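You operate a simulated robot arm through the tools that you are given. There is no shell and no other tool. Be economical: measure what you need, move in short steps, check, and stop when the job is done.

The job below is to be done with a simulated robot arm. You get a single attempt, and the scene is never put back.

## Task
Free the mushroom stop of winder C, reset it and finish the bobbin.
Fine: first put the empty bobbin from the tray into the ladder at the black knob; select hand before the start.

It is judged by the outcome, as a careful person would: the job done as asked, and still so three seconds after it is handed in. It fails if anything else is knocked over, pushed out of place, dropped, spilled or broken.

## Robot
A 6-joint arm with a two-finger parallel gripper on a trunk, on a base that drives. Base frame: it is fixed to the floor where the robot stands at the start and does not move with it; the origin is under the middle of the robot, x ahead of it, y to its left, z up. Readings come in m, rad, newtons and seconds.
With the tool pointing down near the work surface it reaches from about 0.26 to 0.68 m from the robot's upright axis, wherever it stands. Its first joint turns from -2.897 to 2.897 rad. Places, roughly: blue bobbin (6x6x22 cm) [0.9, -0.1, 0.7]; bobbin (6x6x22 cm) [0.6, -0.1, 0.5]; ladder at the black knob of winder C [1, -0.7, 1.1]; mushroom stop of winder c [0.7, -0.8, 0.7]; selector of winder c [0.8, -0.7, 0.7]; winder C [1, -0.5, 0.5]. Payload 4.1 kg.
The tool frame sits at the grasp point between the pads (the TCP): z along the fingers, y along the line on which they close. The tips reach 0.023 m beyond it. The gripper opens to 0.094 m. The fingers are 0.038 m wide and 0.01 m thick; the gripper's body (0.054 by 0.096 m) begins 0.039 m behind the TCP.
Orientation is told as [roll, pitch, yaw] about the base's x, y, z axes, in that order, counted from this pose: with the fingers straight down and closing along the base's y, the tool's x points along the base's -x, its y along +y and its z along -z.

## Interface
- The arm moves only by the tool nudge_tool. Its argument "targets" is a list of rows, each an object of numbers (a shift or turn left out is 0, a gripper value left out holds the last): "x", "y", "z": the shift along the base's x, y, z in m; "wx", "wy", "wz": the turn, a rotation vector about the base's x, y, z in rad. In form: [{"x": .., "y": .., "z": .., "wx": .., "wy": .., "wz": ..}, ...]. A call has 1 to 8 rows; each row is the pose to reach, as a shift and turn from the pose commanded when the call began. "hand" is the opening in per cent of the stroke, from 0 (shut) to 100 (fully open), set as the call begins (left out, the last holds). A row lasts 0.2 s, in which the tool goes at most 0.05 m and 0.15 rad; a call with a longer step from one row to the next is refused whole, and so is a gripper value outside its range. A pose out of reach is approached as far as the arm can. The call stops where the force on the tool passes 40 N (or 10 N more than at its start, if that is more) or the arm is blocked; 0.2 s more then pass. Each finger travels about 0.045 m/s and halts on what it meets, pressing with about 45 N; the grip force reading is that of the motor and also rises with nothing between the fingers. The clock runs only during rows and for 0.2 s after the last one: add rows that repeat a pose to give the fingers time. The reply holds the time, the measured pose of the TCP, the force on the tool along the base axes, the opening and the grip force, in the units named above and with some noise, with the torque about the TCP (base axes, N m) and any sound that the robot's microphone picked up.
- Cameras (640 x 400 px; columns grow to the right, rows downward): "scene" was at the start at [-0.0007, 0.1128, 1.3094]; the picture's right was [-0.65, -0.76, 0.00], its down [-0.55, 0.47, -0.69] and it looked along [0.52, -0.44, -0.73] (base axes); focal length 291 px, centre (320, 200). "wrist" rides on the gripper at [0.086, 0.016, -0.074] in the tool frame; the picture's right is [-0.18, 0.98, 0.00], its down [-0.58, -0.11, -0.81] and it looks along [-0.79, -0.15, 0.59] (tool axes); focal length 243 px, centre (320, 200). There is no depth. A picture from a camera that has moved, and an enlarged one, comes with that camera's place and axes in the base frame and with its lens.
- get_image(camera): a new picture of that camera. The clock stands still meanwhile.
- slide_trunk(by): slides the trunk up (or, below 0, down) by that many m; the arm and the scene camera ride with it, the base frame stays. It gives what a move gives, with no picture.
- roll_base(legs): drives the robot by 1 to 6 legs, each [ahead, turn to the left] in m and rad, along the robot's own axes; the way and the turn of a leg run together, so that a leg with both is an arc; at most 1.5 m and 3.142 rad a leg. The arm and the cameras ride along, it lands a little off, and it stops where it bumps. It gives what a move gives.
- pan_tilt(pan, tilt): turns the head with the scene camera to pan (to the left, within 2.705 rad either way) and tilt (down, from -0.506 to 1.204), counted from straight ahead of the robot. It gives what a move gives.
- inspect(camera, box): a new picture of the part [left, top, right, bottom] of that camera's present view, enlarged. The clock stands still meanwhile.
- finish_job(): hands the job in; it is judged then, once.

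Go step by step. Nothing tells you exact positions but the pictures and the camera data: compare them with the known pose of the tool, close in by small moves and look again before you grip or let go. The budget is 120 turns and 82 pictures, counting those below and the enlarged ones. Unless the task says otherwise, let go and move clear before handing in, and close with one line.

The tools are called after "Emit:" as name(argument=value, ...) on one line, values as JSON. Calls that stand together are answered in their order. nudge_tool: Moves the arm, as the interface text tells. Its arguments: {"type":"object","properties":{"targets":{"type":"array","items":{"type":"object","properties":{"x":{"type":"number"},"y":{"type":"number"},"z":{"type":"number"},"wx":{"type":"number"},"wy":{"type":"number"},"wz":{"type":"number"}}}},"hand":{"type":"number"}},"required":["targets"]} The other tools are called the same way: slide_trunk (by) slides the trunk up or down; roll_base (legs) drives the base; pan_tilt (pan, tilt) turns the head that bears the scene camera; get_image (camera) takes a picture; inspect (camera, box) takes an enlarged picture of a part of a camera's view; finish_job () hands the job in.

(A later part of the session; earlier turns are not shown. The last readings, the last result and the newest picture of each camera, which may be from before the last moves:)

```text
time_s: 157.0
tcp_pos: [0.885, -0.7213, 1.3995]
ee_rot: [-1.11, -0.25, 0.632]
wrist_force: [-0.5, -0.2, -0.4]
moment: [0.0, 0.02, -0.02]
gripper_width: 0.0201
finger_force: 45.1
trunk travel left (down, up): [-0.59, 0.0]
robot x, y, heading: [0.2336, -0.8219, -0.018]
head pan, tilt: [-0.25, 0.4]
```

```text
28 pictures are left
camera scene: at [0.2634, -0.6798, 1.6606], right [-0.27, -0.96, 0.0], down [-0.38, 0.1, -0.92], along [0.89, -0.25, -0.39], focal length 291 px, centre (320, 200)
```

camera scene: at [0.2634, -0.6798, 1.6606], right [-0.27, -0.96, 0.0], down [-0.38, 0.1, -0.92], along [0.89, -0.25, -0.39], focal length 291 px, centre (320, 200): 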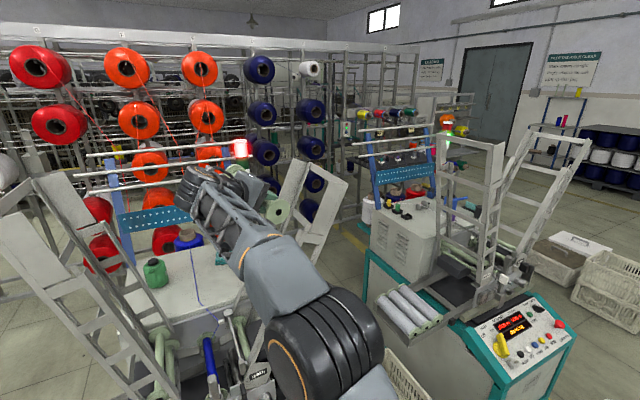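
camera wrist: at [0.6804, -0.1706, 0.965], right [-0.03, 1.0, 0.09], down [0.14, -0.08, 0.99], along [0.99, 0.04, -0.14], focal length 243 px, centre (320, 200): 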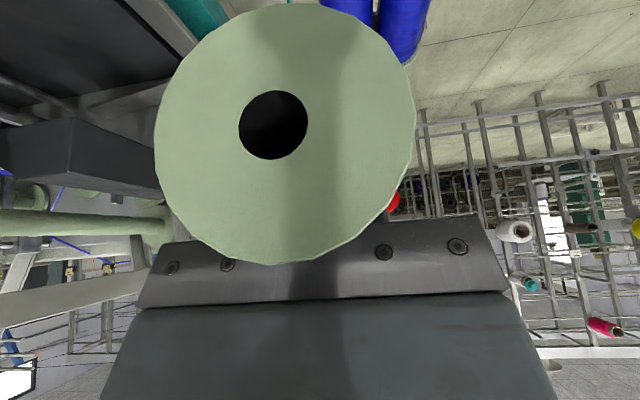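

Emit:
nudge_tool(targets=[{"x": 0.03, "y": -0.02, "z": -0.003}, {"x": 0.055, "y": -0.044, "z": -0.0055}, {"x": 0.061, "y": -0.074, "z": -0.02}, {"x": 0.066, "y": -0.1, "z": -0.033}])

Emit:
inspect(camera="scene", box=[240, 140, 380, 235])

```text
time_s: 158.0
tcp_pos: [0.9502, -0.8222, 1.367]
ee_rot: [-1.108, -0.251, 0.633]
wrist_force: [0.4, 0.3, -0.9]
moment: [0.03, 0.04, 0.01]
gripper_width: 0.0203
finger_force: 45.7
trunk travel left (down, up): [-0.59, 0.0]
robot x, y, heading: [0.2296, -0.8214, -0.021]
head pan, tilt: [-0.25, 0.4]
```

```text
4.21 times, centred on (310, 188) of scene
camera zoom: at [0.2628, -0.6806, 1.6607], right [-0.27, -0.96, 0.0], down [-0.37, 0.11, -0.92], along [0.89, -0.25, -0.39], focal length 1226 px, centre (362, 253)
```

zoom: 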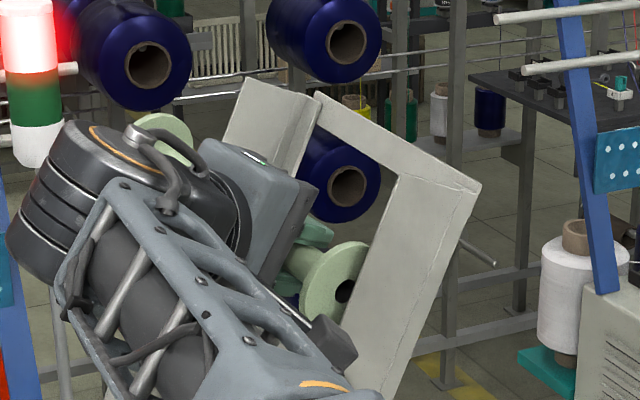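

The near flange is already inside, behind the near plate, but the bobbin seems to have swivelled slightly in the grip. I'll check it with the wrist camera.

Emit:
get_image(camera="wrist")

```text
26 pictures are left
camera wrist: at [0.835, -0.814, 1.364], right [0.06, 0.59, -0.81], down [-0.03, 0.81, 0.59], along [1.0, -0.01, 0.07], focal length 243 px, centre (320, 200)
```

wrist: 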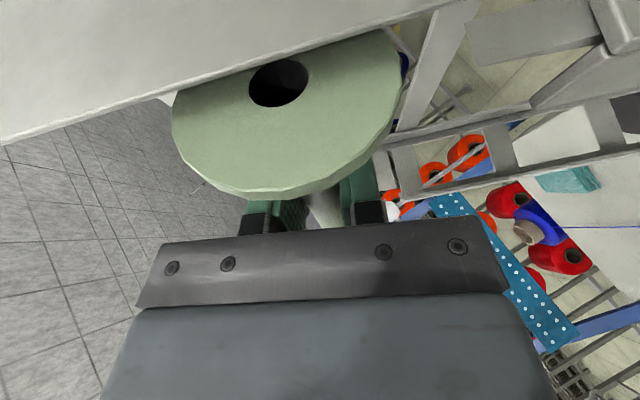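

The bobbin swivelled about 0.16 rad about the closing axis. I'll turn the hand by the opposite amount to realign it with the slot.

Emit:
nudge_tool(targets=[{"wx": -0.007, "wy": 0.034, "wz": -0.072}, {"wx": -0.013, "wy": 0.068, "wz": -0.144}])

Emit:
inspect(camera="scene", box=[240, 140, 380, 235])

```text
time_s: 158.6
tcp_pos: [0.9461, -0.8213, 1.3641]
ee_rot: [-1.085, -0.185, 0.484]
wrist_force: [8.6, -0.5, 3.0]
moment: [-0.03, 0.4, 0.14]
gripper_width: 0.0205
finger_force: 45.1
out of reach, approached as far as the arm can: row 2
trunk travel left (down, up): [-0.59, 0.0]
robot x, y, heading: [0.2297, -0.8198, -0.021]
head pan, tilt: [-0.25, 0.4]
```

```text
4.21 times, centred on (310, 188) of scene
camera zoom: at [0.2647, -0.6801, 1.6607], right [-0.27, -0.96, 0.0], down [-0.38, 0.1, -0.92], along [0.89, -0.25, -0.39], focal length 1226 px, centre (362, 253)
```

zoom: 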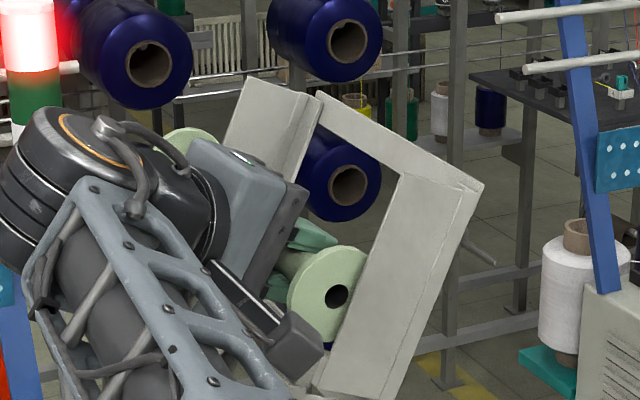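

Emit:
roll_base(legs=[[0.012, 0]])

Emit:
nudge_tool(targets=[{"x": 0.0, "y": 0.0, "z": 0.0}])

```text
time_s: 159.3
tcp_pos: [0.9539, -0.8226, 1.3649]
ee_rot: [-1.084, -0.188, 0.481]
wrist_force: [-6.3, -2.3, -2.3]
moment: [0.0, 0.2, -0.19]
gripper_width: 0.0204
finger_force: 44.5
trunk travel left (down, up): [-0.59, 0.0]
robot x, y, heading: [0.2413, -0.8201, -0.018]
head pan, tilt: [-0.25, 0.4]
```

```text
time_s: 159.8
tcp_pos: [0.9538, -0.8234, 1.3646]
ee_rot: [-1.084, -0.186, 0.48]
wrist_force: [-4.0, -0.3, -1.4]
moment: [-0.03, 0.06, -0.04]
gripper_width: 0.0203
finger_force: 44.8
trunk travel left (down, up): [-0.59, 0.0]
robot x, y, heading: [0.2426, -0.8192, -0.025]
head pan, tilt: [-0.25, 0.4]
```

Both ends are now inside the slot with little play. I'll continue down the normal onto the ladder floor.

Emit:
nudge_tool(targets=[{"x": 0.0, "y": -0.01, "z": -0.005}, {"x": 0.002, "y": -0.02, "z": -0.01}, {"x": 0.004, "y": -0.03, "z": -0.015}])

Emit:
inspect(camera="scene", box=[240, 140, 380, 235])

```text
time_s: 160.6
tcp_pos: [0.9596, -0.8481, 1.3497]
ee_rot: [-1.087, -0.188, 0.487]
wrist_force: [-3.9, 15.6, 6.8]
moment: [-0.11, 0.52, -0.9]
gripper_width: 0.0203
finger_force: 44.6
trunk travel left (down, up): [-0.59, 0.0]
robot x, y, heading: [0.2402, -0.8234, -0.024]
head pan, tilt: [-0.25, 0.4]
```

```text
4.21 times, centred on (310, 188) of scene
camera zoom: at [0.2725, -0.6769, 1.6606], right [-0.27, -0.96, 0.0], down [-0.37, 0.1, -0.92], along [0.89, -0.25, -0.39], focal length 1226 px, centre (362, 253)
```

zoom: 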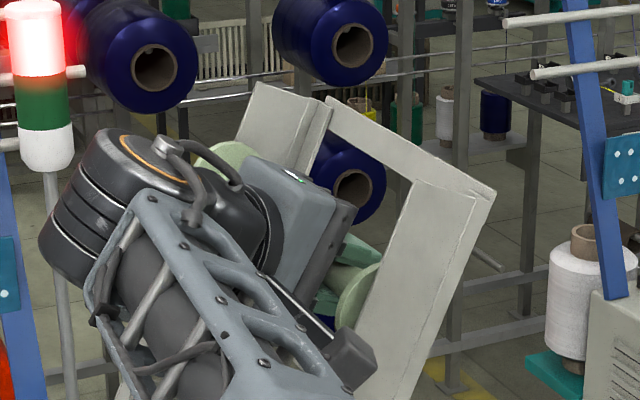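

Contact fits the near flange resting on the ladder floor. I'll slide down the chute about 4 cm so the bobbin goes under the lips.

Emit:
nudge_tool(targets=[{"x": -0.001, "y": 0.007, "z": -0.008}, {"x": -0.002, "y": 0.011, "z": -0.017}, {"x": -0.003, "y": 0.015, "z": -0.026}, {"x": -0.003, "y": 0.019, "z": -0.035}])

Emit:
get_image(camera="scene")

```text
time_s: 161.6
tcp_pos: [0.9546, -0.8329, 1.3145]
ee_rot: [-1.085, -0.187, 0.481]
wrist_force: [-3.1, 12.6, 8.6]
moment: [-0.24, 0.53, -0.68]
gripper_width: 0.0201
finger_force: 45.0
trunk travel left (down, up): [-0.59, 0.0]
robot x, y, heading: [0.2426, -0.8247, -0.023]
head pan, tilt: [-0.25, 0.4]
```

```text
23 pictures are left
camera scene: at [0.2731, -0.6778, 1.6605], right [-0.27, -0.96, 0.0], down [-0.37, 0.1, -0.92], along [0.89, -0.25, -0.39], focal length 291 px, centre (320, 200)
```

scene: 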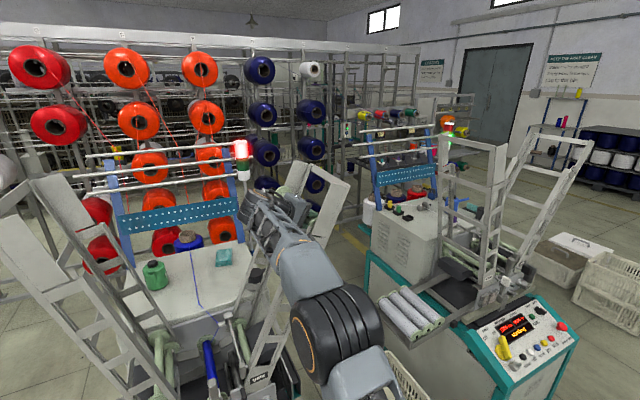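

Emit:
inspect(camera="scene", box=[225, 150, 345, 240])

Emit:
get_image(camera="wrist")

```text
4.44 times, centred on (285, 195) of scene
camera zoom: at [0.2731, -0.6778, 1.6605], right [-0.27, -0.96, 0.0], down [-0.37, 0.1, -0.92], along [0.89, -0.25, -0.39], focal length 1294 px, centre (476, 222)
```

zoom: 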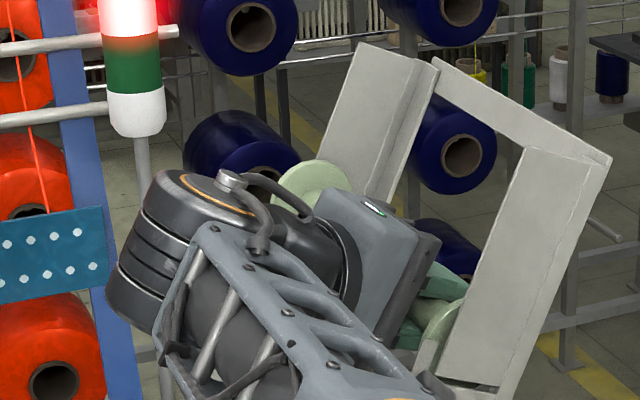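

```text
21 pictures are left
camera wrist: at [0.8427, -0.8074, 1.3189], right [0.09, 0.56, -0.82], down [0.12, 0.81, 0.57], along [0.99, -0.15, 0.01], focal length 243 px, centre (320, 200)
```

wrist: 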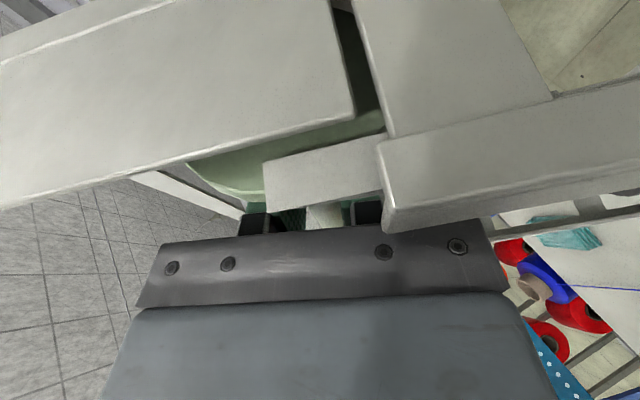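

The near flange is under its lip and the far end is about 6 mm high. I'll turn the hand a touch more and continue down 2.5 cm.

Emit:
nudge_tool(targets=[{"x": -0.001, "y": 0.002, "z": -0.002, "wx": -0.004, "wy": 0.022, "wz": -0.045}, {"x": -0.002, "y": 0.006, "z": -0.01, "wx": -0.004, "wy": 0.022, "wz": -0.045}, {"x": -0.003, "y": 0.01, "z": -0.018, "wx": -0.004, "wy": 0.022, "wz": -0.045}, {"x": -0.003, "y": 0.013, "z": -0.025, "wx": -0.004, "wy": 0.022, "wz": -0.045}])

Emit:
inspect(camera="scene", box=[225, 150, 345, 240])

```text
time_s: 162.6
tcp_pos: [0.9543, -0.8238, 1.289]
ee_rot: [-1.074, -0.163, 0.432]
wrist_force: [0.1, -8.6, -1.4]
moment: [0.02, 0.38, -1.5]
gripper_width: 0.0204
finger_force: 45.4
trunk travel left (down, up): [-0.59, 0.0]
robot x, y, heading: [0.2399, -0.8239, -0.023]
head pan, tilt: [-0.25, 0.4]
```

```text
4.44 times, centred on (285, 195) of scene
camera zoom: at [0.2754, -0.682, 1.6607], right [-0.27, -0.96, 0.0], down [-0.37, 0.11, -0.92], along [0.89, -0.25, -0.39], focal length 1294 px, centre (476, 222)
```

zoom: 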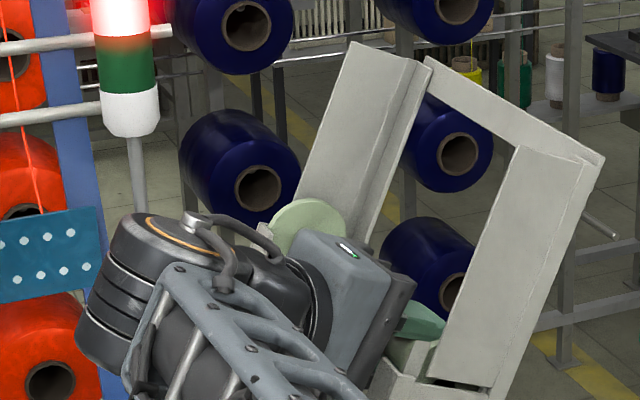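

The far flange is now held under its lip and the bobbin is in the channel. I'll open the fingers.

Emit:
nudge_tool(targets=[{"z": 0.0}, {"z": 0.0}, {"z": 0.0}, {"z": 0.0}], hand=60)

Emit:
get_image(camera="wrist")

```text
time_s: 163.6
tcp_pos: [0.9554, -0.8217, 1.2896]
ee_rot: [-1.077, -0.163, 0.433]
wrist_force: [-0.7, 0.7, -0.9]
moment: [0.0, -0.01, -0.02]
gripper_width: 0.0566
finger_force: 0.3
trunk travel left (down, up): [-0.59, 0.0]
robot x, y, heading: [0.2427, -0.8218, -0.023]
head pan, tilt: [-0.25, 0.4]
```

```text
19 pictures are left
camera wrist: at [0.844, -0.7915, 1.2967], right [0.1, 0.56, -0.82], down [0.17, 0.81, 0.57], along [0.98, -0.2, -0.02], focal length 243 px, centre (320, 200)
```

wrist: 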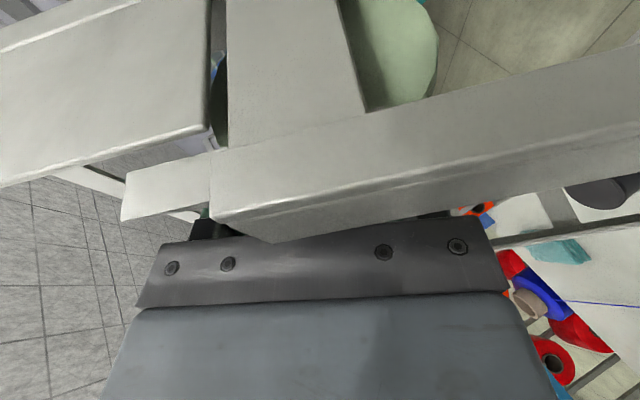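

The bobbin has slid down the chute. I'll withdraw along the normal.

Emit:
nudge_tool(targets=[{"x": -0.003, "y": 0.018, "z": 0.009}, {"x": -0.007, "y": 0.036, "z": 0.017}, {"x": -0.013, "y": 0.07, "z": 0.034}, {"x": -0.02, "y": 0.105, "z": 0.05}, {"x": -0.06, "y": 0.11, "z": 0.06}, {"x": -0.105, "y": 0.11, "z": 0.07}, {"x": -0.15, "y": 0.11, "z": 0.08}, {"x": -0.195, "y": 0.11, "z": 0.08}])

Emit:
get_image(camera="scene")

```text
time_s: 165.3
tcp_pos: [0.8743, -0.6791, 1.3951]
ee_rot: [-1.077, -0.161, 0.433]
wrist_force: [1.2, 0.6, -0.1]
moment: [0.02, -0.01, 0.0]
gripper_width: 0.0563
finger_force: 0.0
out of reach, approached as far as the arm can: row 4, 5, 6, 7, 8
trunk travel left (down, up): [-0.59, 0.0]
robot x, y, heading: [0.2449, -0.8191, -0.026]
head pan, tilt: [-0.25, 0.4]
```

```text
18 pictures are left
camera scene: at [0.2752, -0.6806, 1.6606], right [-0.27, -0.96, 0.0], down [-0.38, 0.1, -0.92], along [0.89, -0.25, -0.39], focal length 291 px, centre (320, 200)
```

scene: 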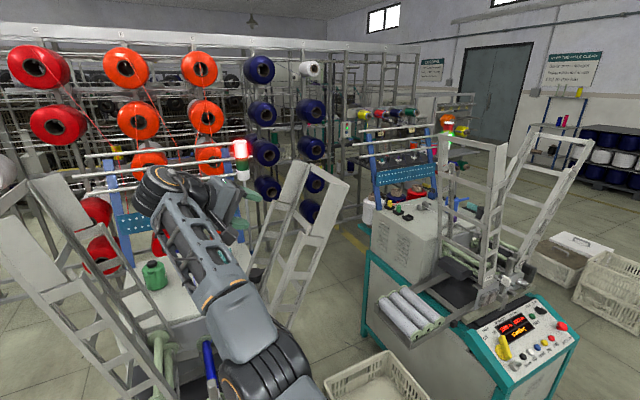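

The bobbin was released. The arm is stretched again, so I'll back the base off to free space before unfolding it.

Emit:
roll_base(legs=[[-0.2, 0]])

Emit:
nudge_tool(targets=[{"z": -0.045}, {"z": -0.09}, {"z": -0.135}, {"x": -0.02, "z": -0.175}, {"x": -0.04, "z": -0.21}, {"x": -0.07, "z": -0.24}, {"x": -0.1, "z": -0.26}, {"x": -0.13, "z": -0.27}])

Emit:
get_image(camera="scene")

```text
time_s: 166.9
tcp_pos: [0.675, -0.6708, 1.3955]
ee_rot: [-1.077, -0.165, 0.436]
wrist_force: [0.0, -1.0, 0.7]
moment: [0.0, 0.04, 0.01]
gripper_width: 0.056
finger_force: 0.1
trunk travel left (down, up): [-0.59, 0.0]
robot x, y, heading: [0.0475, -0.817, -0.023]
head pan, tilt: [-0.25, 0.4]
```

```text
time_s: 168.7
tcp_pos: [0.7153, -0.6042, 1.2147]
ee_rot: [-1.073, -0.165, 0.435]
wrist_force: [-0.2, 0.5, -0.4]
moment: [0.02, 0.0, 0.04]
gripper_width: 0.0564
finger_force: 0.2
out of reach, approached as far as the arm can: row 1, 2, 3, 4, 5, 6, 7, 8
trunk travel left (down, up): [-0.59, 0.0]
robot x, y, heading: [0.0483, -0.8189, -0.024]
head pan, tilt: [-0.25, 0.4]
```

```text
17 pictures are left
camera scene: at [0.0777, -0.6764, 1.6607], right [-0.27, -0.96, 0.0], down [-0.37, 0.1, -0.92], along [0.89, -0.25, -0.39], focal length 291 px, centre (320, 200)
```

scene: 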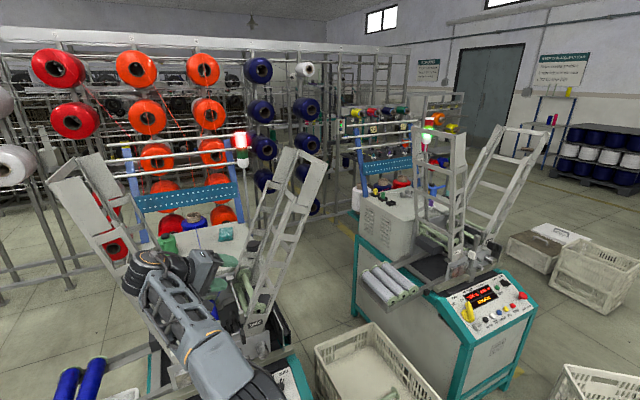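

Emit:
nudge_tool(targets=[{"wx": 0.127, "wy": 0.047, "wz": -0.038}, {"wx": 0.254, "wy": 0.094, "wz": -0.076}, {"wx": 0.382, "wy": 0.142, "wz": -0.114}, {"wx": 0.509, "wy": 0.189, "wz": -0.151}, {"wx": 0.636, "wy": 0.236, "wz": -0.189, "z": -0.03}, {"wx": 0.763, "wy": 0.283, "wz": -0.227, "z": -0.06}, {"wx": 0.891, "wy": 0.331, "wz": -0.265, "z": -0.1}, {"wx": 1.018, "wy": 0.378, "wz": -0.303, "z": -0.14}])

```text
time_s: 170.5
tcp_pos: [0.7171, -0.6085, 1.0735]
ee_rot: [0.001, 0.0, -0.001]
wrist_force: [-0.3, -0.3, 0.0]
moment: [-0.02, 0.0, 0.04]
gripper_width: 0.0563
finger_force: 0.1
out of reach, approached as far as the arm can: row 1, 2, 3, 4, 5, 6, 7, 8
trunk travel left (down, up): [-0.59, 0.0]
robot x, y, heading: [0.0465, -0.8144, -0.021]
head pan, tilt: [-0.25, 0.4]
```

Emit:
nudge_tool(targets=[{"x": 0.045, "y": 0.015}, {"x": 0.09, "y": 0.03}, {"x": 0.135, "y": 0.045}, {"x": 0.18, "y": 0.06}, {"x": 0.21, "y": 0.07}, {"x": 0.2, "y": 0.06, "z": -0.04}, {"x": 0.17, "y": 0.04, "z": -0.07}, {"x": 0.13, "y": 0.02, "z": -0.08}])

```text
time_s: 172.3
tcp_pos: [0.7281, -0.6221, 1.0058]
ee_rot: [0.0, -0.002, 0.003]
wrist_force: [-0.2, 0.3, 0.1]
moment: [0.01, -0.01, 0.01]
gripper_width: 0.0563
finger_force: 0.1
out of reach, approached as far as the arm can: row 1, 2, 3, 4, 5, 6, 7, 8
trunk travel left (down, up): [-0.59, 0.0]
robot x, y, heading: [0.0462, -0.8175, -0.019]
head pan, tilt: [-0.25, 0.4]
```

Emit:
nudge_tool(targets=[{"x": 0.02, "y": -0.045, "z": 0.01}, {"x": 0.04, "y": -0.09, "z": 0.02}, {"x": 0.06, "y": -0.135, "z": 0.03}, {"x": 0.08, "y": -0.18, "z": 0.04}, {"x": 0.1, "y": -0.225, "z": 0.05}, {"x": 0.11, "y": -0.27, "z": 0.05}, {"x": 0.12, "y": -0.315, "z": 0.05}, {"x": 0.124, "y": -0.36, "z": 0.05}])

Emit:
nudge_tool(targets=[{"y": -0.04}, {"y": -0.075}, {"y": -0.075, "z": -0.045}, {"y": -0.075, "z": -0.09}, {"x": -0.02, "y": -0.07, "z": -0.13}, {"x": -0.05, "y": -0.06, "z": -0.16}, {"x": -0.09, "y": -0.045, "z": -0.17}, {"x": -0.13, "y": -0.03, "z": -0.17}])

```text
refused: row 1 steps farther than a row can; nothing moved
```

```text
time_s: 174.1
tcp_pos: [0.5951, -0.6466, 0.835]
ee_rot: [-0.002, 0.001, 0.003]
wrist_force: [0.3, 0.0, 0.7]
moment: [-0.01, -0.01, 0.01]
gripper_width: 0.0565
finger_force: 0.2
trunk travel left (down, up): [-0.59, 0.0]
robot x, y, heading: [0.048, -0.8163, -0.022]
head pan, tilt: [-0.25, 0.4]
```

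The arm is free again. Now I'll check the bobbin in the ladder.

Emit:
inspect(camera="scene", box=[200, 140, 340, 340])

```text
2.00 times, centred on (270, 240) of scene
camera zoom: at [0.0772, -0.6757, 1.6606], right [-0.27, -0.96, 0.0], down [-0.37, 0.1, -0.92], along [0.89, -0.25, -0.39], focal length 582 px, centre (420, 120)
```

zoom: 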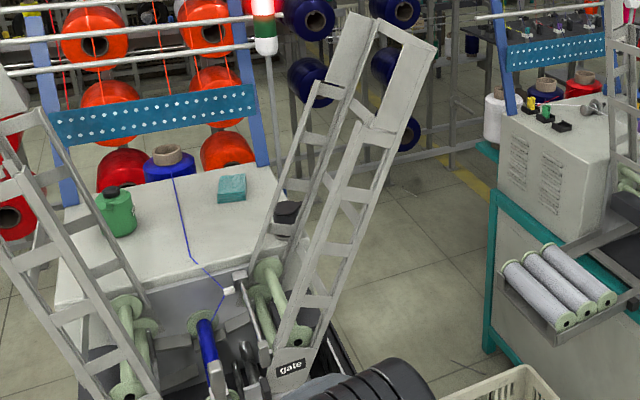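

Two bobbins now sit at the bottom of the black-knob ladder (there was one before), so the new one is in. Next is the panel: I'll raise the tool, lower the trunk and look at the panel.

Emit:
nudge_tool(targets=[{"x": -0.03, "y": -0.02, "z": 0.04}, {"x": -0.06, "y": -0.04, "z": 0.07}, {"x": -0.08, "y": -0.06, "z": 0.11}, {"x": -0.09, "y": -0.09, "z": 0.15}, {"x": -0.09, "y": -0.11, "z": 0.19}], hand=75)

Emit:
roll_base(legs=[[0.06, 0.02]])

Emit:
slide_trunk(by=-0.22)

Emit:
pan_tilt(pan=0.0, tilt=0.85)

Emit:
get_image(camera="scene")

```text
refused: row 1 steps farther than a row can; nothing moved
```

```text
time_s: 175.1
tcp_pos: [0.6517, -0.6367, 0.8338]
ee_rot: [-0.002, 0.003, 0.023]
wrist_force: [-1.2, -1.2, -1.1]
moment: [-0.01, 0.04, 0.01]
gripper_width: 0.0562
finger_force: 0.1
trunk travel left (down, up): [-0.59, 0.0]
robot x, y, heading: [0.1093, -0.8202, -0.004]
head pan, tilt: [-0.25, 0.4]
```

```text
time_s: 176.7
tcp_pos: [0.6511, -0.636, 0.6768]
ee_rot: [0.0, 0.001, 0.024]
wrist_force: [-9.5, -2.6, 14.2]
moment: [0.4, -0.06, 0.23]
gripper_width: 0.055
finger_force: 0.1
trunk travel left (down, up): [-0.427, 0.163]
robot x, y, heading: [0.1062, -0.8183, -0.002]
head pan, tilt: [-0.25, 0.4]
stopped: the force on the tool passed its limit (the readings are from after the stop); the commanded pose is now the measured one
```

```text
time_s: 177.6
tcp_pos: [0.651, -0.6373, 0.6763]
ee_rot: [0.001, -0.001, 0.021]
wrist_force: [-12.2, -2.5, 16.9]
moment: [0.47, -0.01, 0.47]
gripper_width: 0.055
finger_force: 0.0
trunk travel left (down, up): [-0.427, 0.163]
robot x, y, heading: [0.1067, -0.8186, 0.002]
head pan, tilt: [0.0, 0.85]
```

```text
15 pictures are left
camera scene: at [0.1204, -0.654, 1.4585], right [0.0, -1.0, 0.0], down [-0.75, 0.0, -0.66], along [0.66, 0.0, -0.75], focal length 291 px, centre (320, 200)
```

scene: 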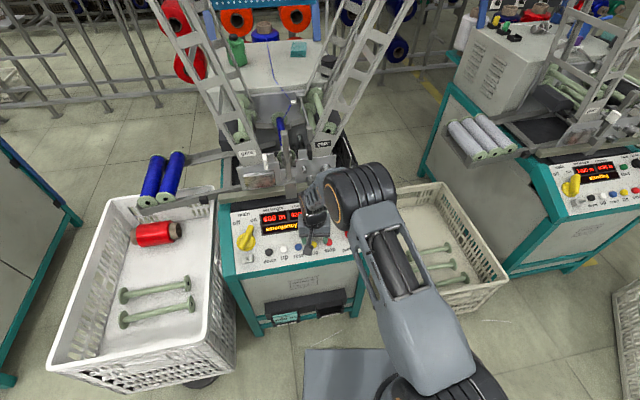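

My lift was refused and the trunk lowered the fingers onto the panel. I'll lift off at once and look.

Emit:
nudge_tool(targets=[{"z": 0.04}, {"x": -0.02, "z": 0.08}, {"x": -0.05, "z": 0.11}, {"x": -0.09, "z": 0.13}, {"x": -0.13, "y": -0.02, "z": 0.15}, {"x": -0.15, "y": -0.06, "z": 0.16}, {"x": -0.16, "y": -0.1, "z": 0.17}, {"x": -0.16, "y": -0.145, "z": 0.18}], hand=75)

Emit:
inspect(camera="scene", box=[220, 190, 370, 285])

```text
time_s: 179.4
tcp_pos: [0.495, -0.7824, 0.8564]
ee_rot: [-0.002, -0.001, 0.023]
wrist_force: [0.4, -0.2, 0.7]
moment: [-0.04, 0.01, 0.0]
gripper_width: 0.0702
finger_force: 0.1
trunk travel left (down, up): [-0.427, 0.163]
robot x, y, heading: [0.1071, -0.8192, -0.002]
head pan, tilt: [0.0, 0.85]
```

```text
4.21 times, centred on (295, 238) of scene
camera zoom: at [0.1228, -0.6533, 1.4583], right [0.0, -1.0, 0.0], down [-0.75, 0.0, -0.66], along [0.66, 0.0, -0.75], focal length 1226 px, centre (425, 42)
```

zoom: 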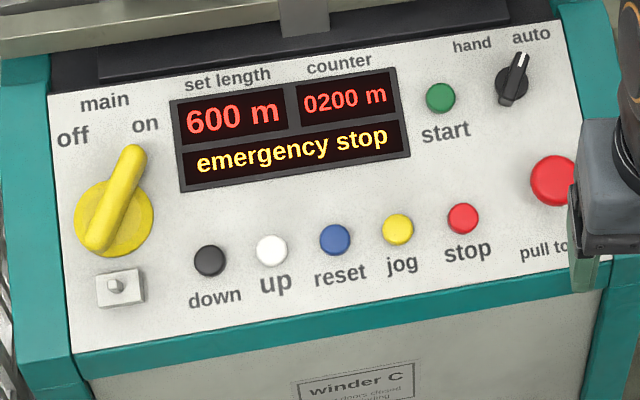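

The panel is unaffected, still "emergency stop" at 200 m. I'll align the hand with the panel normal above the mushroom, open wide enough for its head.

Emit:
nudge_tool(targets=[{"x": 0.02, "y": 0.005, "z": -0.0, "wx": 0.013, "wy": -0.12, "wz": 0.042}, {"x": 0.05, "y": 0.01, "z": -0.01, "wx": 0.026, "wy": -0.24, "wz": 0.084}, {"x": 0.08, "y": 0.015, "z": -0.03, "wx": 0.039, "wy": -0.36, "wz": 0.125}, {"x": 0.11, "y": 0.02, "z": -0.06, "wx": 0.051, "wy": -0.477, "wz": 0.167}, {"x": 0.139, "y": 0.022, "z": -0.095, "wx": 0.051, "wy": -0.477, "wz": 0.167}])

Emit:
get_image(camera="wrist")

```text
time_s: 180.6
tcp_pos: [0.623, -0.7529, 0.7569]
ee_rot: [-0.023, -0.419, 0.381]
wrist_force: [2.1, 0.0, 0.5]
moment: [0.01, 0.06, 0.05]
gripper_width: 0.0706
finger_force: 0.1
out of reach, approached as far as the arm can: row 4
trunk travel left (down, up): [-0.427, 0.163]
robot x, y, heading: [0.108, -0.8157, 0.0]
head pan, tilt: [0.0, 0.85]
```

```text
13 pictures are left
camera wrist: at [0.5144, -0.776, 0.7892], right [-0.2, 0.98, 0.05], down [0.22, -0.01, 0.98], along [0.95, 0.21, -0.22], focal length 243 px, centre (320, 200)
```

wrist: 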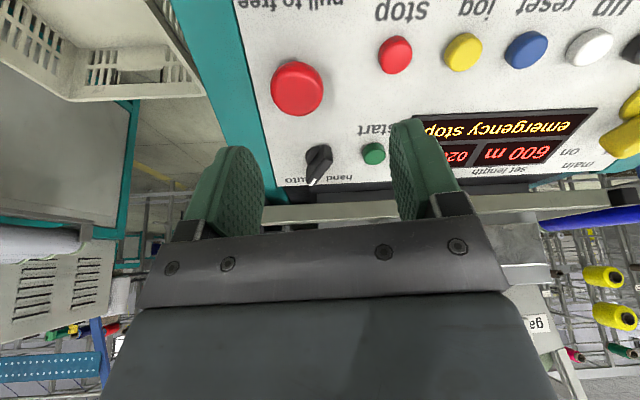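

Emit:
roll_base(legs=[[-0.075, 0]])

Emit:
nudge_tool(targets=[{"x": 0.03, "wx": 0.013, "wy": -0.017, "wz": -0.065}, {"x": 0.06, "y": -0.004, "z": -0.005, "wx": 0.026, "wy": -0.034, "wz": -0.13}, {"x": 0.086, "y": -0.0075, "z": -0.012, "wx": 0.04, "wy": -0.05, "wz": -0.19}])

```text
time_s: 181.6
tcp_pos: [0.5567, -0.7604, 0.7608]
ee_rot: [-0.003, -0.478, 0.191]
wrist_force: [0.7, 0.1, 0.4]
moment: [0.02, -0.01, 0.0]
gripper_width: 0.0706
finger_force: 0.0
trunk travel left (down, up): [-0.427, 0.163]
robot x, y, heading: [0.0289, -0.8183, -0.005]
head pan, tilt: [0.0, 0.85]
```

```text
time_s: 182.4
tcp_pos: [0.633, -0.767, 0.7505]
ee_rot: [0.041, -0.52, 0.007]
wrist_force: [-0.1, 0.6, 0.7]
moment: [0.02, -0.01, -0.05]
gripper_width: 0.0703
finger_force: 0.0
out of reach, approached as far as the arm can: row 3
trunk travel left (down, up): [-0.427, 0.163]
robot x, y, heading: [0.0316, -0.8203, -0.001]
head pan, tilt: [0.0, 0.85]
```

Emit:
nudge_tool(targets=[{"wx": -0.02, "wy": 0.02, "wz": 0.09}, {"x": 0.0, "y": 0.006, "z": -0.004, "wx": -0.04, "wy": 0.043, "wz": 0.184}, {"x": 0.0, "y": 0.006, "z": -0.004, "wx": -0.04, "wy": 0.043, "wz": 0.184}])

Emit:
get_image(camera="wrist")

```text
time_s: 183.2
tcp_pos: [0.6362, -0.7607, 0.7489]
ee_rot: [0.017, -0.513, 0.135]
wrist_force: [0.4, 0.1, 0.8]
moment: [0.0, 0.01, 0.0]
gripper_width: 0.0706
finger_force: 0.1
out of reach, approached as far as the arm can: row 2, 3
trunk travel left (down, up): [-0.427, 0.163]
robot x, y, heading: [0.0337, -0.8158, -0.001]
head pan, tilt: [0.0, 0.85]
```

```text
12 pictures are left
camera wrist: at [0.5235, -0.7602, 0.7725], right [0.02, 0.99, 0.11], down [0.13, -0.11, 0.99], along [0.99, 0.0, -0.13], focal length 243 px, centre (320, 200)
```

wrist: 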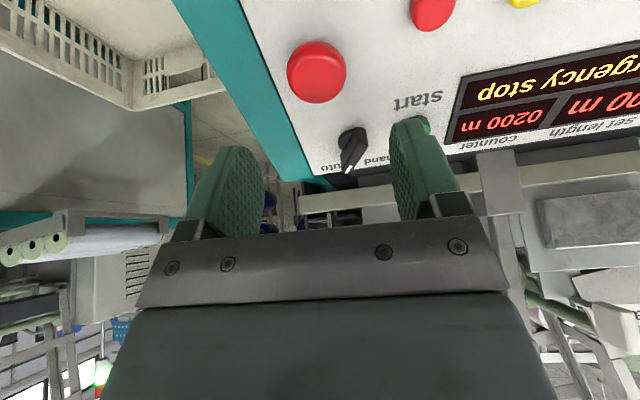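

The mushroom sits exactly where computed, at (0.670, -0.754, 0.672). I'll go down around its head.

Emit:
nudge_tool(targets=[{"x": 0.011, "y": 0.0023, "z": -0.025}, {"x": 0.022, "y": 0.0046, "z": -0.05}, {"x": 0.032, "y": 0.006, "z": -0.072}])

Emit:
get_image(camera="wrist")

```text
time_s: 184.0
tcp_pos: [0.6658, -0.7535, 0.6801]
ee_rot: [0.016, -0.513, 0.138]
wrist_force: [0.1, -0.6, 0.5]
moment: [0.0, -0.01, 0.0]
gripper_width: 0.0708
finger_force: 0.1
trunk travel left (down, up): [-0.427, 0.163]
robot x, y, heading: [0.0311, -0.8191, -0.007]
head pan, tilt: [0.0, 0.85]
```

```text
11 pictures are left
camera wrist: at [0.5536, -0.7527, 0.7029], right [0.02, 0.99, 0.1], down [0.13, -0.11, 0.99], along [0.99, 0.0, -0.13], focal length 243 px, centre (320, 200)
```

wrist: 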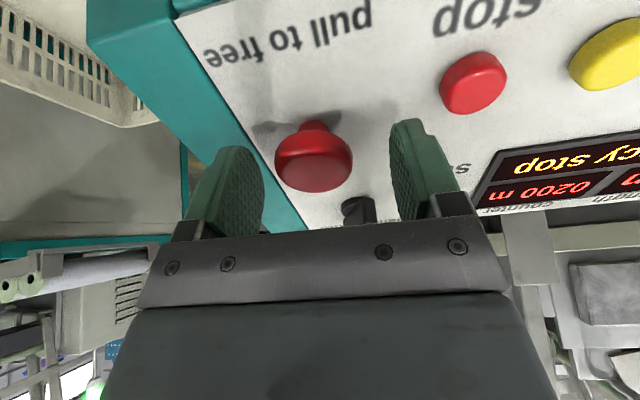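

The head is between the fingers. I'll close and pull straight out along the panel normal.

Emit:
nudge_tool(targets=[{"z": -0.002}, {"z": -0.002}, {"z": -0.002}, {"z": -0.002}], hand=0)

Emit:
nudge_tool(targets=[{"x": -0.003, "y": -0.0006, "z": 0.006}, {"x": -0.006, "y": -0.0012, "z": 0.012}, {"x": -0.009, "y": -0.0018, "z": 0.018}, {"x": -0.012, "y": -0.0024, "z": 0.024}])

Emit:
inspect(camera="scene", box=[200, 200, 420, 340])

```text
time_s: 185.0
tcp_pos: [0.6665, -0.756, 0.6762]
ee_rot: [0.016, -0.513, 0.135]
wrist_force: [3.6, -20.3, -1.6]
moment: [-0.23, -0.07, -0.36]
gripper_width: 0.0389
finger_force: 44.6
trunk travel left (down, up): [-0.427, 0.163]
robot x, y, heading: [0.0325, -0.8148, -0.002]
head pan, tilt: [0.0, 0.85]
```

```text
time_s: 185.7
tcp_pos: [0.6635, -0.7554, 0.6853]
ee_rot: [0.014, -0.509, 0.138]
wrist_force: [20.8, -2.9, -23.8]
moment: [-0.13, -0.5, -0.22]
gripper_width: 0.0389
finger_force: 45.3
trunk travel left (down, up): [-0.427, 0.163]
robot x, y, heading: [0.0342, -0.8158, -0.006]
head pan, tilt: [0.0, 0.85]
stopped in row 3: the force on the tool passed its limit (the readings are from after the stop); the commanded pose is now the measured one
```

```text
2.86 times, centred on (310, 270) of scene
camera zoom: at [0.0522, -0.6531, 1.4578], right [-0.01, -1.0, 0.0], down [-0.75, 0.0, -0.66], along [0.66, 0.0, -0.75], focal length 832 px, centre (349, 0)
```

zoom: 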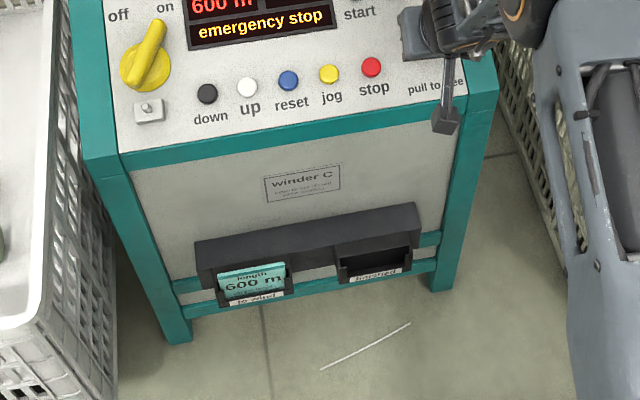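

Emit:
nudge_tool(targets=[{"x": -0.002, "z": 0.004}, {"x": -0.004, "y": -0.001, "z": 0.008}, {"x": -0.006, "y": -0.001, "z": 0.012}])

```text
time_s: 186.0
tcp_pos: [0.662, -0.757, 0.6859]
ee_rot: [0.01, -0.506, 0.137]
wrist_force: [23.9, 1.9, -26.5]
moment: [0.0, -0.54, -0.19]
gripper_width: 0.039
finger_force: 44.5
trunk travel left (down, up): [-0.427, 0.163]
robot x, y, heading: [0.0315, -0.8182, -0.009]
head pan, tilt: [0.0, 0.85]
stopped in row 1: the force on the tool passed its limit (the readings are from after the stop); the commanded pose is now the measured one
```

It moved out about 1 cm and then met a firm stop. I'll let go, back off along the normal and look.

Emit:
nudge_tool(targets=[{"z": -0.001}, {"z": -0.001}, {"z": -0.001}, {"z": -0.001}], hand=75)

Emit:
nudge_tool(targets=[{"x": -0.02, "y": -0.003, "z": 0.04}, {"x": -0.04, "y": -0.006, "z": 0.08}, {"x": -0.08, "y": -0.01, "z": 0.1}, {"x": -0.12, "y": -0.02, "z": 0.12}])

Emit:
inspect(camera="scene", box=[230, 140, 380, 240])

```text
time_s: 187.0
tcp_pos: [0.6602, -0.7566, 0.6872]
ee_rot: [0.011, -0.511, 0.137]
wrist_force: [-0.4, 0.0, 1.0]
moment: [-0.03, 0.01, -0.03]
gripper_width: 0.0702
finger_force: 0.1
trunk travel left (down, up): [-0.427, 0.163]
robot x, y, heading: [0.0343, -0.8182, -0.005]
head pan, tilt: [0.0, 0.85]
```

```text
time_s: 188.0
tcp_pos: [0.5348, -0.7734, 0.8093]
ee_rot: [0.002, -0.509, 0.164]
wrist_force: [0.4, -0.5, 0.7]
moment: [0.04, 0.03, -0.05]
gripper_width: 0.0704
finger_force: 0.0
trunk travel left (down, up): [-0.427, 0.163]
robot x, y, heading: [0.0325, -0.8178, -0.006]
head pan, tilt: [0.0, 0.85]
```

```text
4.00 times, centred on (305, 190) of scene
camera zoom: at [0.0482, -0.6533, 1.4583], right [-0.01, -1.0, 0.0], down [-0.75, 0.0, -0.66], along [0.66, 0.0, -0.75], focal length 1165 px, centre (380, 240)
```

zoom: 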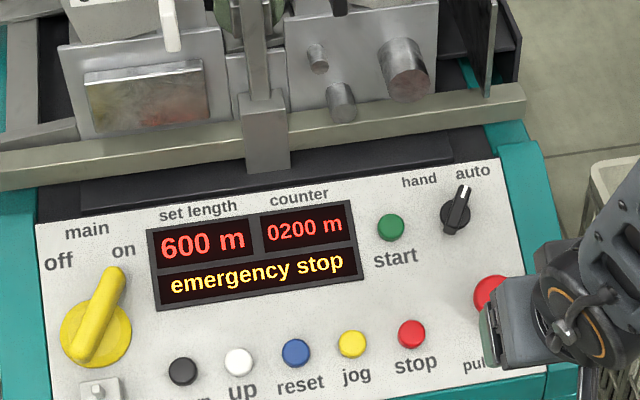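

The mushroom seems out, so reset comes next. I'll close the fingers and hover over the blue button.

Emit:
nudge_tool(targets=[{"x": 0.01, "y": 0.04, "z": -0.01}, {"x": 0.02, "y": 0.08, "z": -0.02}, {"x": 0.03, "y": 0.12, "z": -0.03}, {"x": 0.045, "y": 0.155, "z": -0.05}, {"x": 0.06, "y": 0.178, "z": -0.08}, {"x": 0.067, "y": 0.184, "z": -0.106}], hand=0)

Emit:
inspect(camera="scene", box=[230, 140, 380, 240])

```text
time_s: 189.4
tcp_pos: [0.6058, -0.5907, 0.6995]
ee_rot: [0.012, -0.512, 0.135]
wrist_force: [-0.3, 0.9, 0.1]
moment: [0.02, 0.0, -0.03]
gripper_width: 0.0
finger_force: 41.8
out of reach, approached as far as the arm can: row 1, 2, 3
trunk travel left (down, up): [-0.427, 0.163]
robot x, y, heading: [0.0281, -0.8176, -0.009]
head pan, tilt: [0.0, 0.85]
```

```text
4.00 times, centred on (305, 190) of scene
camera zoom: at [0.0483, -0.6532, 1.4583], right [-0.01, -1.0, 0.0], down [-0.75, 0.0, -0.66], along [0.66, 0.0, -0.75], focal length 1165 px, centre (380, 240)
```

zoom: 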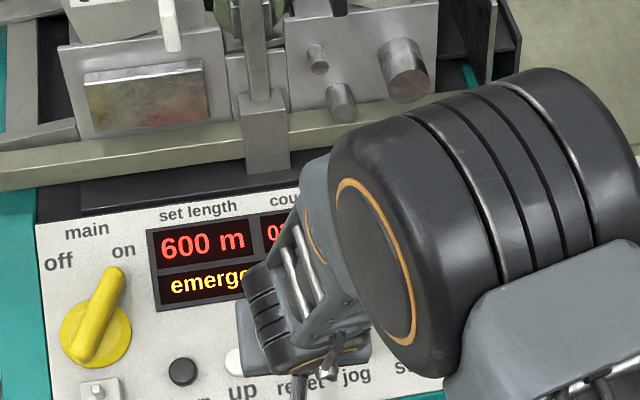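

Emit:
nudge_tool(targets=[{"x": 0.007, "y": 0.002, "z": -0.014}, {"x": 0.013, "y": 0.004, "z": -0.026}, {"x": 0.016, "y": 0.005, "z": -0.031}, {"x": 0.018, "y": 0.005, "z": -0.035}, {"x": 0.02, "y": 0.005, "z": -0.038}, {"x": 0.021, "y": 0.005, "z": -0.041}])

```text
time_s: 190.8
tcp_pos: [0.6245, -0.5869, 0.6636]
ee_rot: [0.013, -0.515, 0.138]
wrist_force: [-23.9, -8.6, 28.1]
moment: [-0.14, 0.51, 0.02]
gripper_width: 0.0001
finger_force: 42.1
trunk travel left (down, up): [-0.427, 0.163]
robot x, y, heading: [0.0292, -0.8167, -0.002]
head pan, tilt: [0.0, 0.85]
heard: click
stopped in row 6: the force on the tool passed its limit (the readings are from after the stop); the commanded pose is now the measured one
```

Heard a click: reset is pressed. I'll back off and look at the display.

Emit:
nudge_tool(targets=[{"x": -0.01, "y": -0.001, "z": 0.018}, {"x": -0.02, "y": -0.003, "z": 0.04}, {"x": -0.05, "y": -0.02, "z": 0.07}, {"x": -0.08, "y": -0.05, "z": 0.09}, {"x": -0.1, "y": -0.09, "z": 0.11}, {"x": -0.12, "y": -0.13, "z": 0.13}, {"x": -0.13, "y": -0.17, "z": 0.14}])

Emit:
inspect(camera="scene", box=[230, 140, 380, 240])

```text
time_s: 192.4
tcp_pos: [0.4979, -0.7566, 0.8011]
ee_rot: [0.012, -0.511, 0.136]
wrist_force: [0.3, 0.8, -1.3]
moment: [0.0, 0.0, 0.02]
gripper_width: 0.0
finger_force: 42.4
trunk travel left (down, up): [-0.427, 0.163]
robot x, y, heading: [0.0311, -0.8148, -0.005]
head pan, tilt: [0.0, 0.85]
```

```text
4.00 times, centred on (305, 190) of scene
camera zoom: at [0.0476, -0.6534, 1.4583], right [-0.01, -1.0, 0.0], down [-0.75, 0.0, -0.66], along [0.66, 0.0, -0.75], focal length 1165 px, centre (380, 240)
```

zoom: 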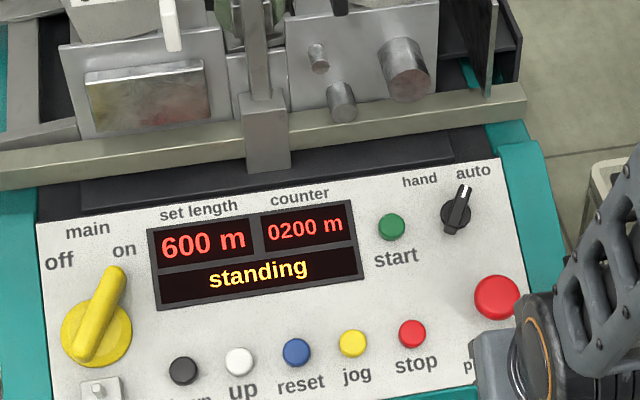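

The display reads "standing", so the stop is freed and reset. The selector points to auto, so I'll bring the open hand over it, turned to match its lever.

Emit:
nudge_tool(targets=[{"x": 0.04, "y": 0.005, "wx": 0.053, "wy": 0.01, "wz": -0.104}, {"x": 0.08, "y": 0.01, "wx": 0.107, "wy": 0.02, "wz": -0.208}, {"x": 0.12, "y": 0.015, "z": -0.005, "wx": 0.16, "wy": 0.031, "wz": -0.312}, {"x": 0.16, "y": 0.02, "z": -0.015, "wx": 0.214, "wy": 0.041, "wz": -0.416}, {"x": 0.19, "y": 0.025, "z": -0.03, "wx": 0.214, "wy": 0.041, "wz": -0.416}, {"x": 0.214, "y": 0.027, "z": -0.039, "wx": 0.214, "wy": 0.041, "wz": -0.416}], hand=50)

Emit:
get_image(camera="wrist")

```text
time_s: 193.8
tcp_pos: [0.7117, -0.7301, 0.7636]
ee_rot: [0.244, -0.442, -0.386]
wrist_force: [0.2, -0.2, 0.1]
moment: [-0.01, -0.01, 0.0]
gripper_width: 0.0469
finger_force: 0.1
trunk travel left (down, up): [-0.427, 0.163]
robot x, y, heading: [0.0283, -0.8183, -0.005]
head pan, tilt: [0.0, 0.85]
```

```text
6 pictures are left
camera wrist: at [0.6095, -0.6889, 0.7954], right [0.42, 0.86, 0.29], down [0.07, -0.35, 0.93], along [0.9, -0.37, -0.21], focal length 243 px, centre (320, 200)
```

wrist: 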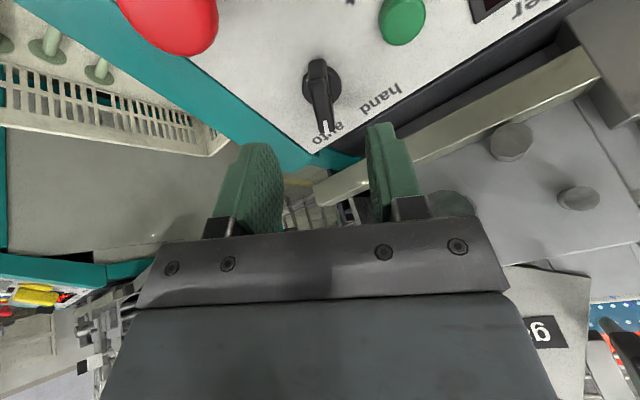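

The lever lines up between the fingers. I'll go down .045 m and grip.

Emit:
nudge_tool(targets=[{"x": 0.012, "y": 0.002, "z": -0.023}, {"x": 0.0235, "y": 0.004, "z": -0.045}, {"x": 0.0235, "y": 0.004, "z": -0.045}])

Emit:
nudge_tool(targets=[{"z": 0.0}, {"z": 0.0}, {"z": 0.0}, {"z": 0.0}, {"z": 0.0}], hand=0)

```text
time_s: 194.7
tcp_pos: [0.7337, -0.7254, 0.7193]
ee_rot: [0.248, -0.442, -0.385]
wrist_force: [-0.4, -0.9, 0.6]
moment: [0.0, 0.0, 0.04]
gripper_width: 0.0472
finger_force: 0.1
trunk travel left (down, up): [-0.427, 0.163]
robot x, y, heading: [0.0321, -0.817, -0.0]
head pan, tilt: [0.0, 0.85]
```

```text
time_s: 195.8
tcp_pos: [0.7344, -0.7246, 0.7197]
ee_rot: [0.244, -0.446, -0.386]
wrist_force: [3.0, 4.9, 0.8]
moment: [-0.17, -0.22, -0.06]
gripper_width: 0.0118
finger_force: 44.7
trunk travel left (down, up): [-0.427, 0.163]
robot x, y, heading: [0.0293, -0.8183, -0.005]
head pan, tilt: [0.0, 0.85]
```

Gripped the lever (12 mm). I'll turn it counter-clockwise towards hand.

Emit:
nudge_tool(targets=[{"wx": -0.06, "wy": -0.0115, "wz": 0.116}, {"wx": -0.119, "wy": -0.023, "wz": 0.232}, {"wx": -0.179, "wy": -0.0345, "wz": 0.348}, {"wx": -0.239, "wy": -0.046, "wz": 0.465}, {"wx": -0.298, "wy": -0.058, "wz": 0.58}, {"wx": -0.358, "wy": -0.069, "wz": 0.697}, {"wx": -0.418, "wy": -0.081, "wz": 0.813}, {"wx": -0.478, "wy": -0.092, "wz": 0.93}])

```text
time_s: 197.7
tcp_pos: [0.7348, -0.7296, 0.7196]
ee_rot: [-0.279, -0.443, 0.788]
wrist_force: [-6.3, -31.8, 18.3]
moment: [0.54, -0.61, -0.31]
gripper_width: 0.0124
finger_force: 44.8
trunk travel left (down, up): [-0.427, 0.163]
robot x, y, heading: [0.0313, -0.8178, -0.005]
head pan, tilt: [0.0, 0.85]
```

Emit:
nudge_tool(targets=[{"z": 0.0}, {"z": 0.0}, {"z": 0.0}, {"z": 0.0}], hand=50)

Emit:
nudge_tool(targets=[{"x": -0.012, "y": -0.002, "z": 0.023}, {"x": -0.024, "y": -0.004, "z": 0.046}, {"x": -0.034, "y": -0.006, "z": 0.066}])

Emit:
get_image(camera="wrist")

```text
time_s: 198.7
tcp_pos: [0.7356, -0.7255, 0.7163]
ee_rot: [-0.275, -0.438, 0.79]
wrist_force: [-0.1, -0.3, 0.2]
moment: [0.02, 0.0, 0.01]
gripper_width: 0.0471
finger_force: 0.0
trunk travel left (down, up): [-0.427, 0.163]
robot x, y, heading: [0.0328, -0.8202, -0.005]
head pan, tilt: [0.0, 0.85]
```

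```text
time_s: 199.4
tcp_pos: [0.7031, -0.7303, 0.7844]
ee_rot: [-0.276, -0.439, 0.787]
wrist_force: [-0.3, 0.2, 0.2]
moment: [0.0, 0.02, 0.02]
gripper_width: 0.0469
finger_force: 0.1
trunk travel left (down, up): [-0.427, 0.163]
robot x, y, heading: [0.0317, -0.8164, -0.008]
head pan, tilt: [0.0, 0.85]
```

```text
5 pictures are left
camera wrist: at [0.6027, -0.7807, 0.8088], right [-0.47, 0.87, -0.16], down [0.05, 0.21, 0.98], along [0.88, 0.45, -0.14], focal length 243 px, centre (320, 200)
```

wrist: 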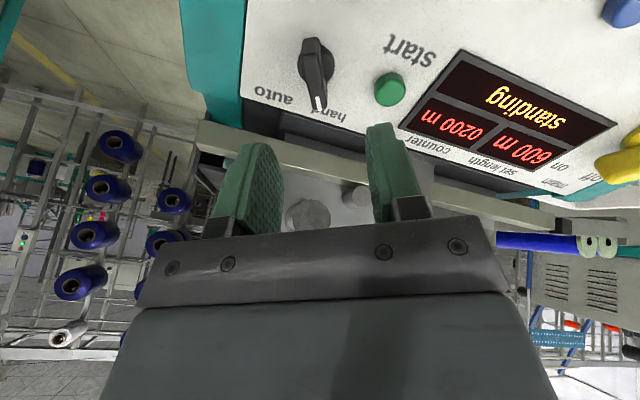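

The selector now points to hand. Next is start: I'll close the fingers and move over the green button.

Emit:
nudge_tool(targets=[{"x": 0.0, "y": 0.02, "wx": 0.057, "wy": 0.011, "wz": -0.111}, {"x": 0.0, "y": 0.04, "wx": 0.114, "wy": 0.022, "wz": -0.222}, {"x": 0.0, "y": 0.055, "z": -0.01, "wx": 0.171, "wy": 0.033, "wz": -0.333}, {"x": 0.004, "y": 0.062, "z": -0.03, "wx": 0.228, "wy": 0.044, "wz": -0.443}, {"x": 0.0075, "y": 0.062, "z": -0.045, "wx": 0.228, "wy": 0.044, "wz": -0.443}], hand=0)

```text
time_s: 200.7
tcp_pos: [0.7075, -0.6697, 0.7371]
ee_rot: [-0.03, -0.512, 0.228]
wrist_force: [0.1, -0.6, 0.3]
moment: [0.02, -0.03, 0.01]
gripper_width: 0.0001
finger_force: 42.4
trunk travel left (down, up): [-0.427, 0.163]
robot x, y, heading: [0.0332, -0.8167, -0.007]
head pan, tilt: [0.0, 0.85]
```

Emit:
nudge_tool(targets=[{"x": 0.01, "y": 0.0015, "z": -0.012}, {"x": 0.016, "y": 0.0025, "z": -0.022}, {"x": 0.0185, "y": 0.003, "z": -0.026}, {"x": 0.02, "y": 0.0033, "z": -0.029}, {"x": 0.0215, "y": 0.0035, "z": -0.032}, {"x": 0.023, "y": 0.0038, "z": -0.035}])

```text
time_s: 202.1
tcp_pos: [0.7288, -0.6652, 0.706]
ee_rot: [-0.03, -0.512, 0.228]
wrist_force: [-24.0, -4.1, 22.1]
moment: [-0.06, 0.52, -0.03]
gripper_width: 0.0
finger_force: 42.4
trunk travel left (down, up): [-0.427, 0.163]
robot x, y, heading: [0.0288, -0.8181, -0.004]
head pan, tilt: [0.0, 0.85]
heard: click
```

Click on start. I'll back off clear and view the panel.

Emit:
nudge_tool(targets=[{"x": -0.01, "y": -0.002, "z": 0.018}, {"x": -0.03, "y": -0.005, "z": 0.05}, {"x": -0.06, "y": -0.02, "z": 0.08}, {"x": -0.1, "y": -0.04, "z": 0.1}, {"x": -0.14, "y": -0.06, "z": 0.11}, {"x": -0.18, "y": -0.08, "z": 0.12}, {"x": -0.22, "y": -0.1, "z": 0.12}])

Emit:
inspect(camera="scene", box=[230, 100, 380, 240])

```text
time_s: 203.7
tcp_pos: [0.5085, -0.7651, 0.8235]
ee_rot: [-0.03, -0.51, 0.231]
wrist_force: [-0.3, 0.3, 0.3]
moment: [0.0, 0.03, 0.01]
gripper_width: 0.0
finger_force: 42.0
out of reach, approached as far as the arm can: row 6
trunk travel left (down, up): [-0.427, 0.163]
robot x, y, heading: [0.0284, -0.818, -0.0]
head pan, tilt: [0.0, 0.85]
```

```text
2.86 times, centred on (305, 170) of scene
camera zoom: at [0.0476, -0.6534, 1.4583], right [-0.01, -1.0, 0.0], down [-0.75, 0.0, -0.66], along [0.66, 0.0, -0.75], focal length 832 px, centre (363, 286)
```

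zoom: 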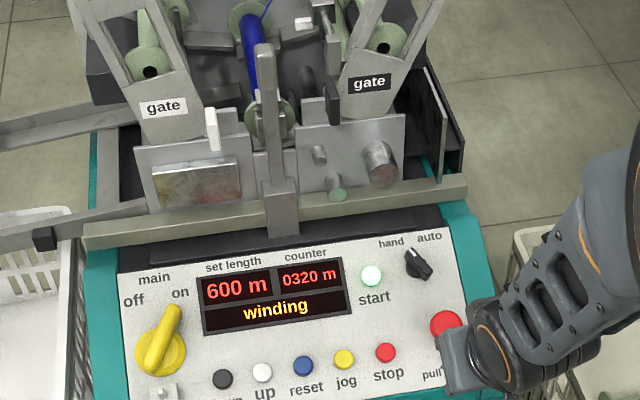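

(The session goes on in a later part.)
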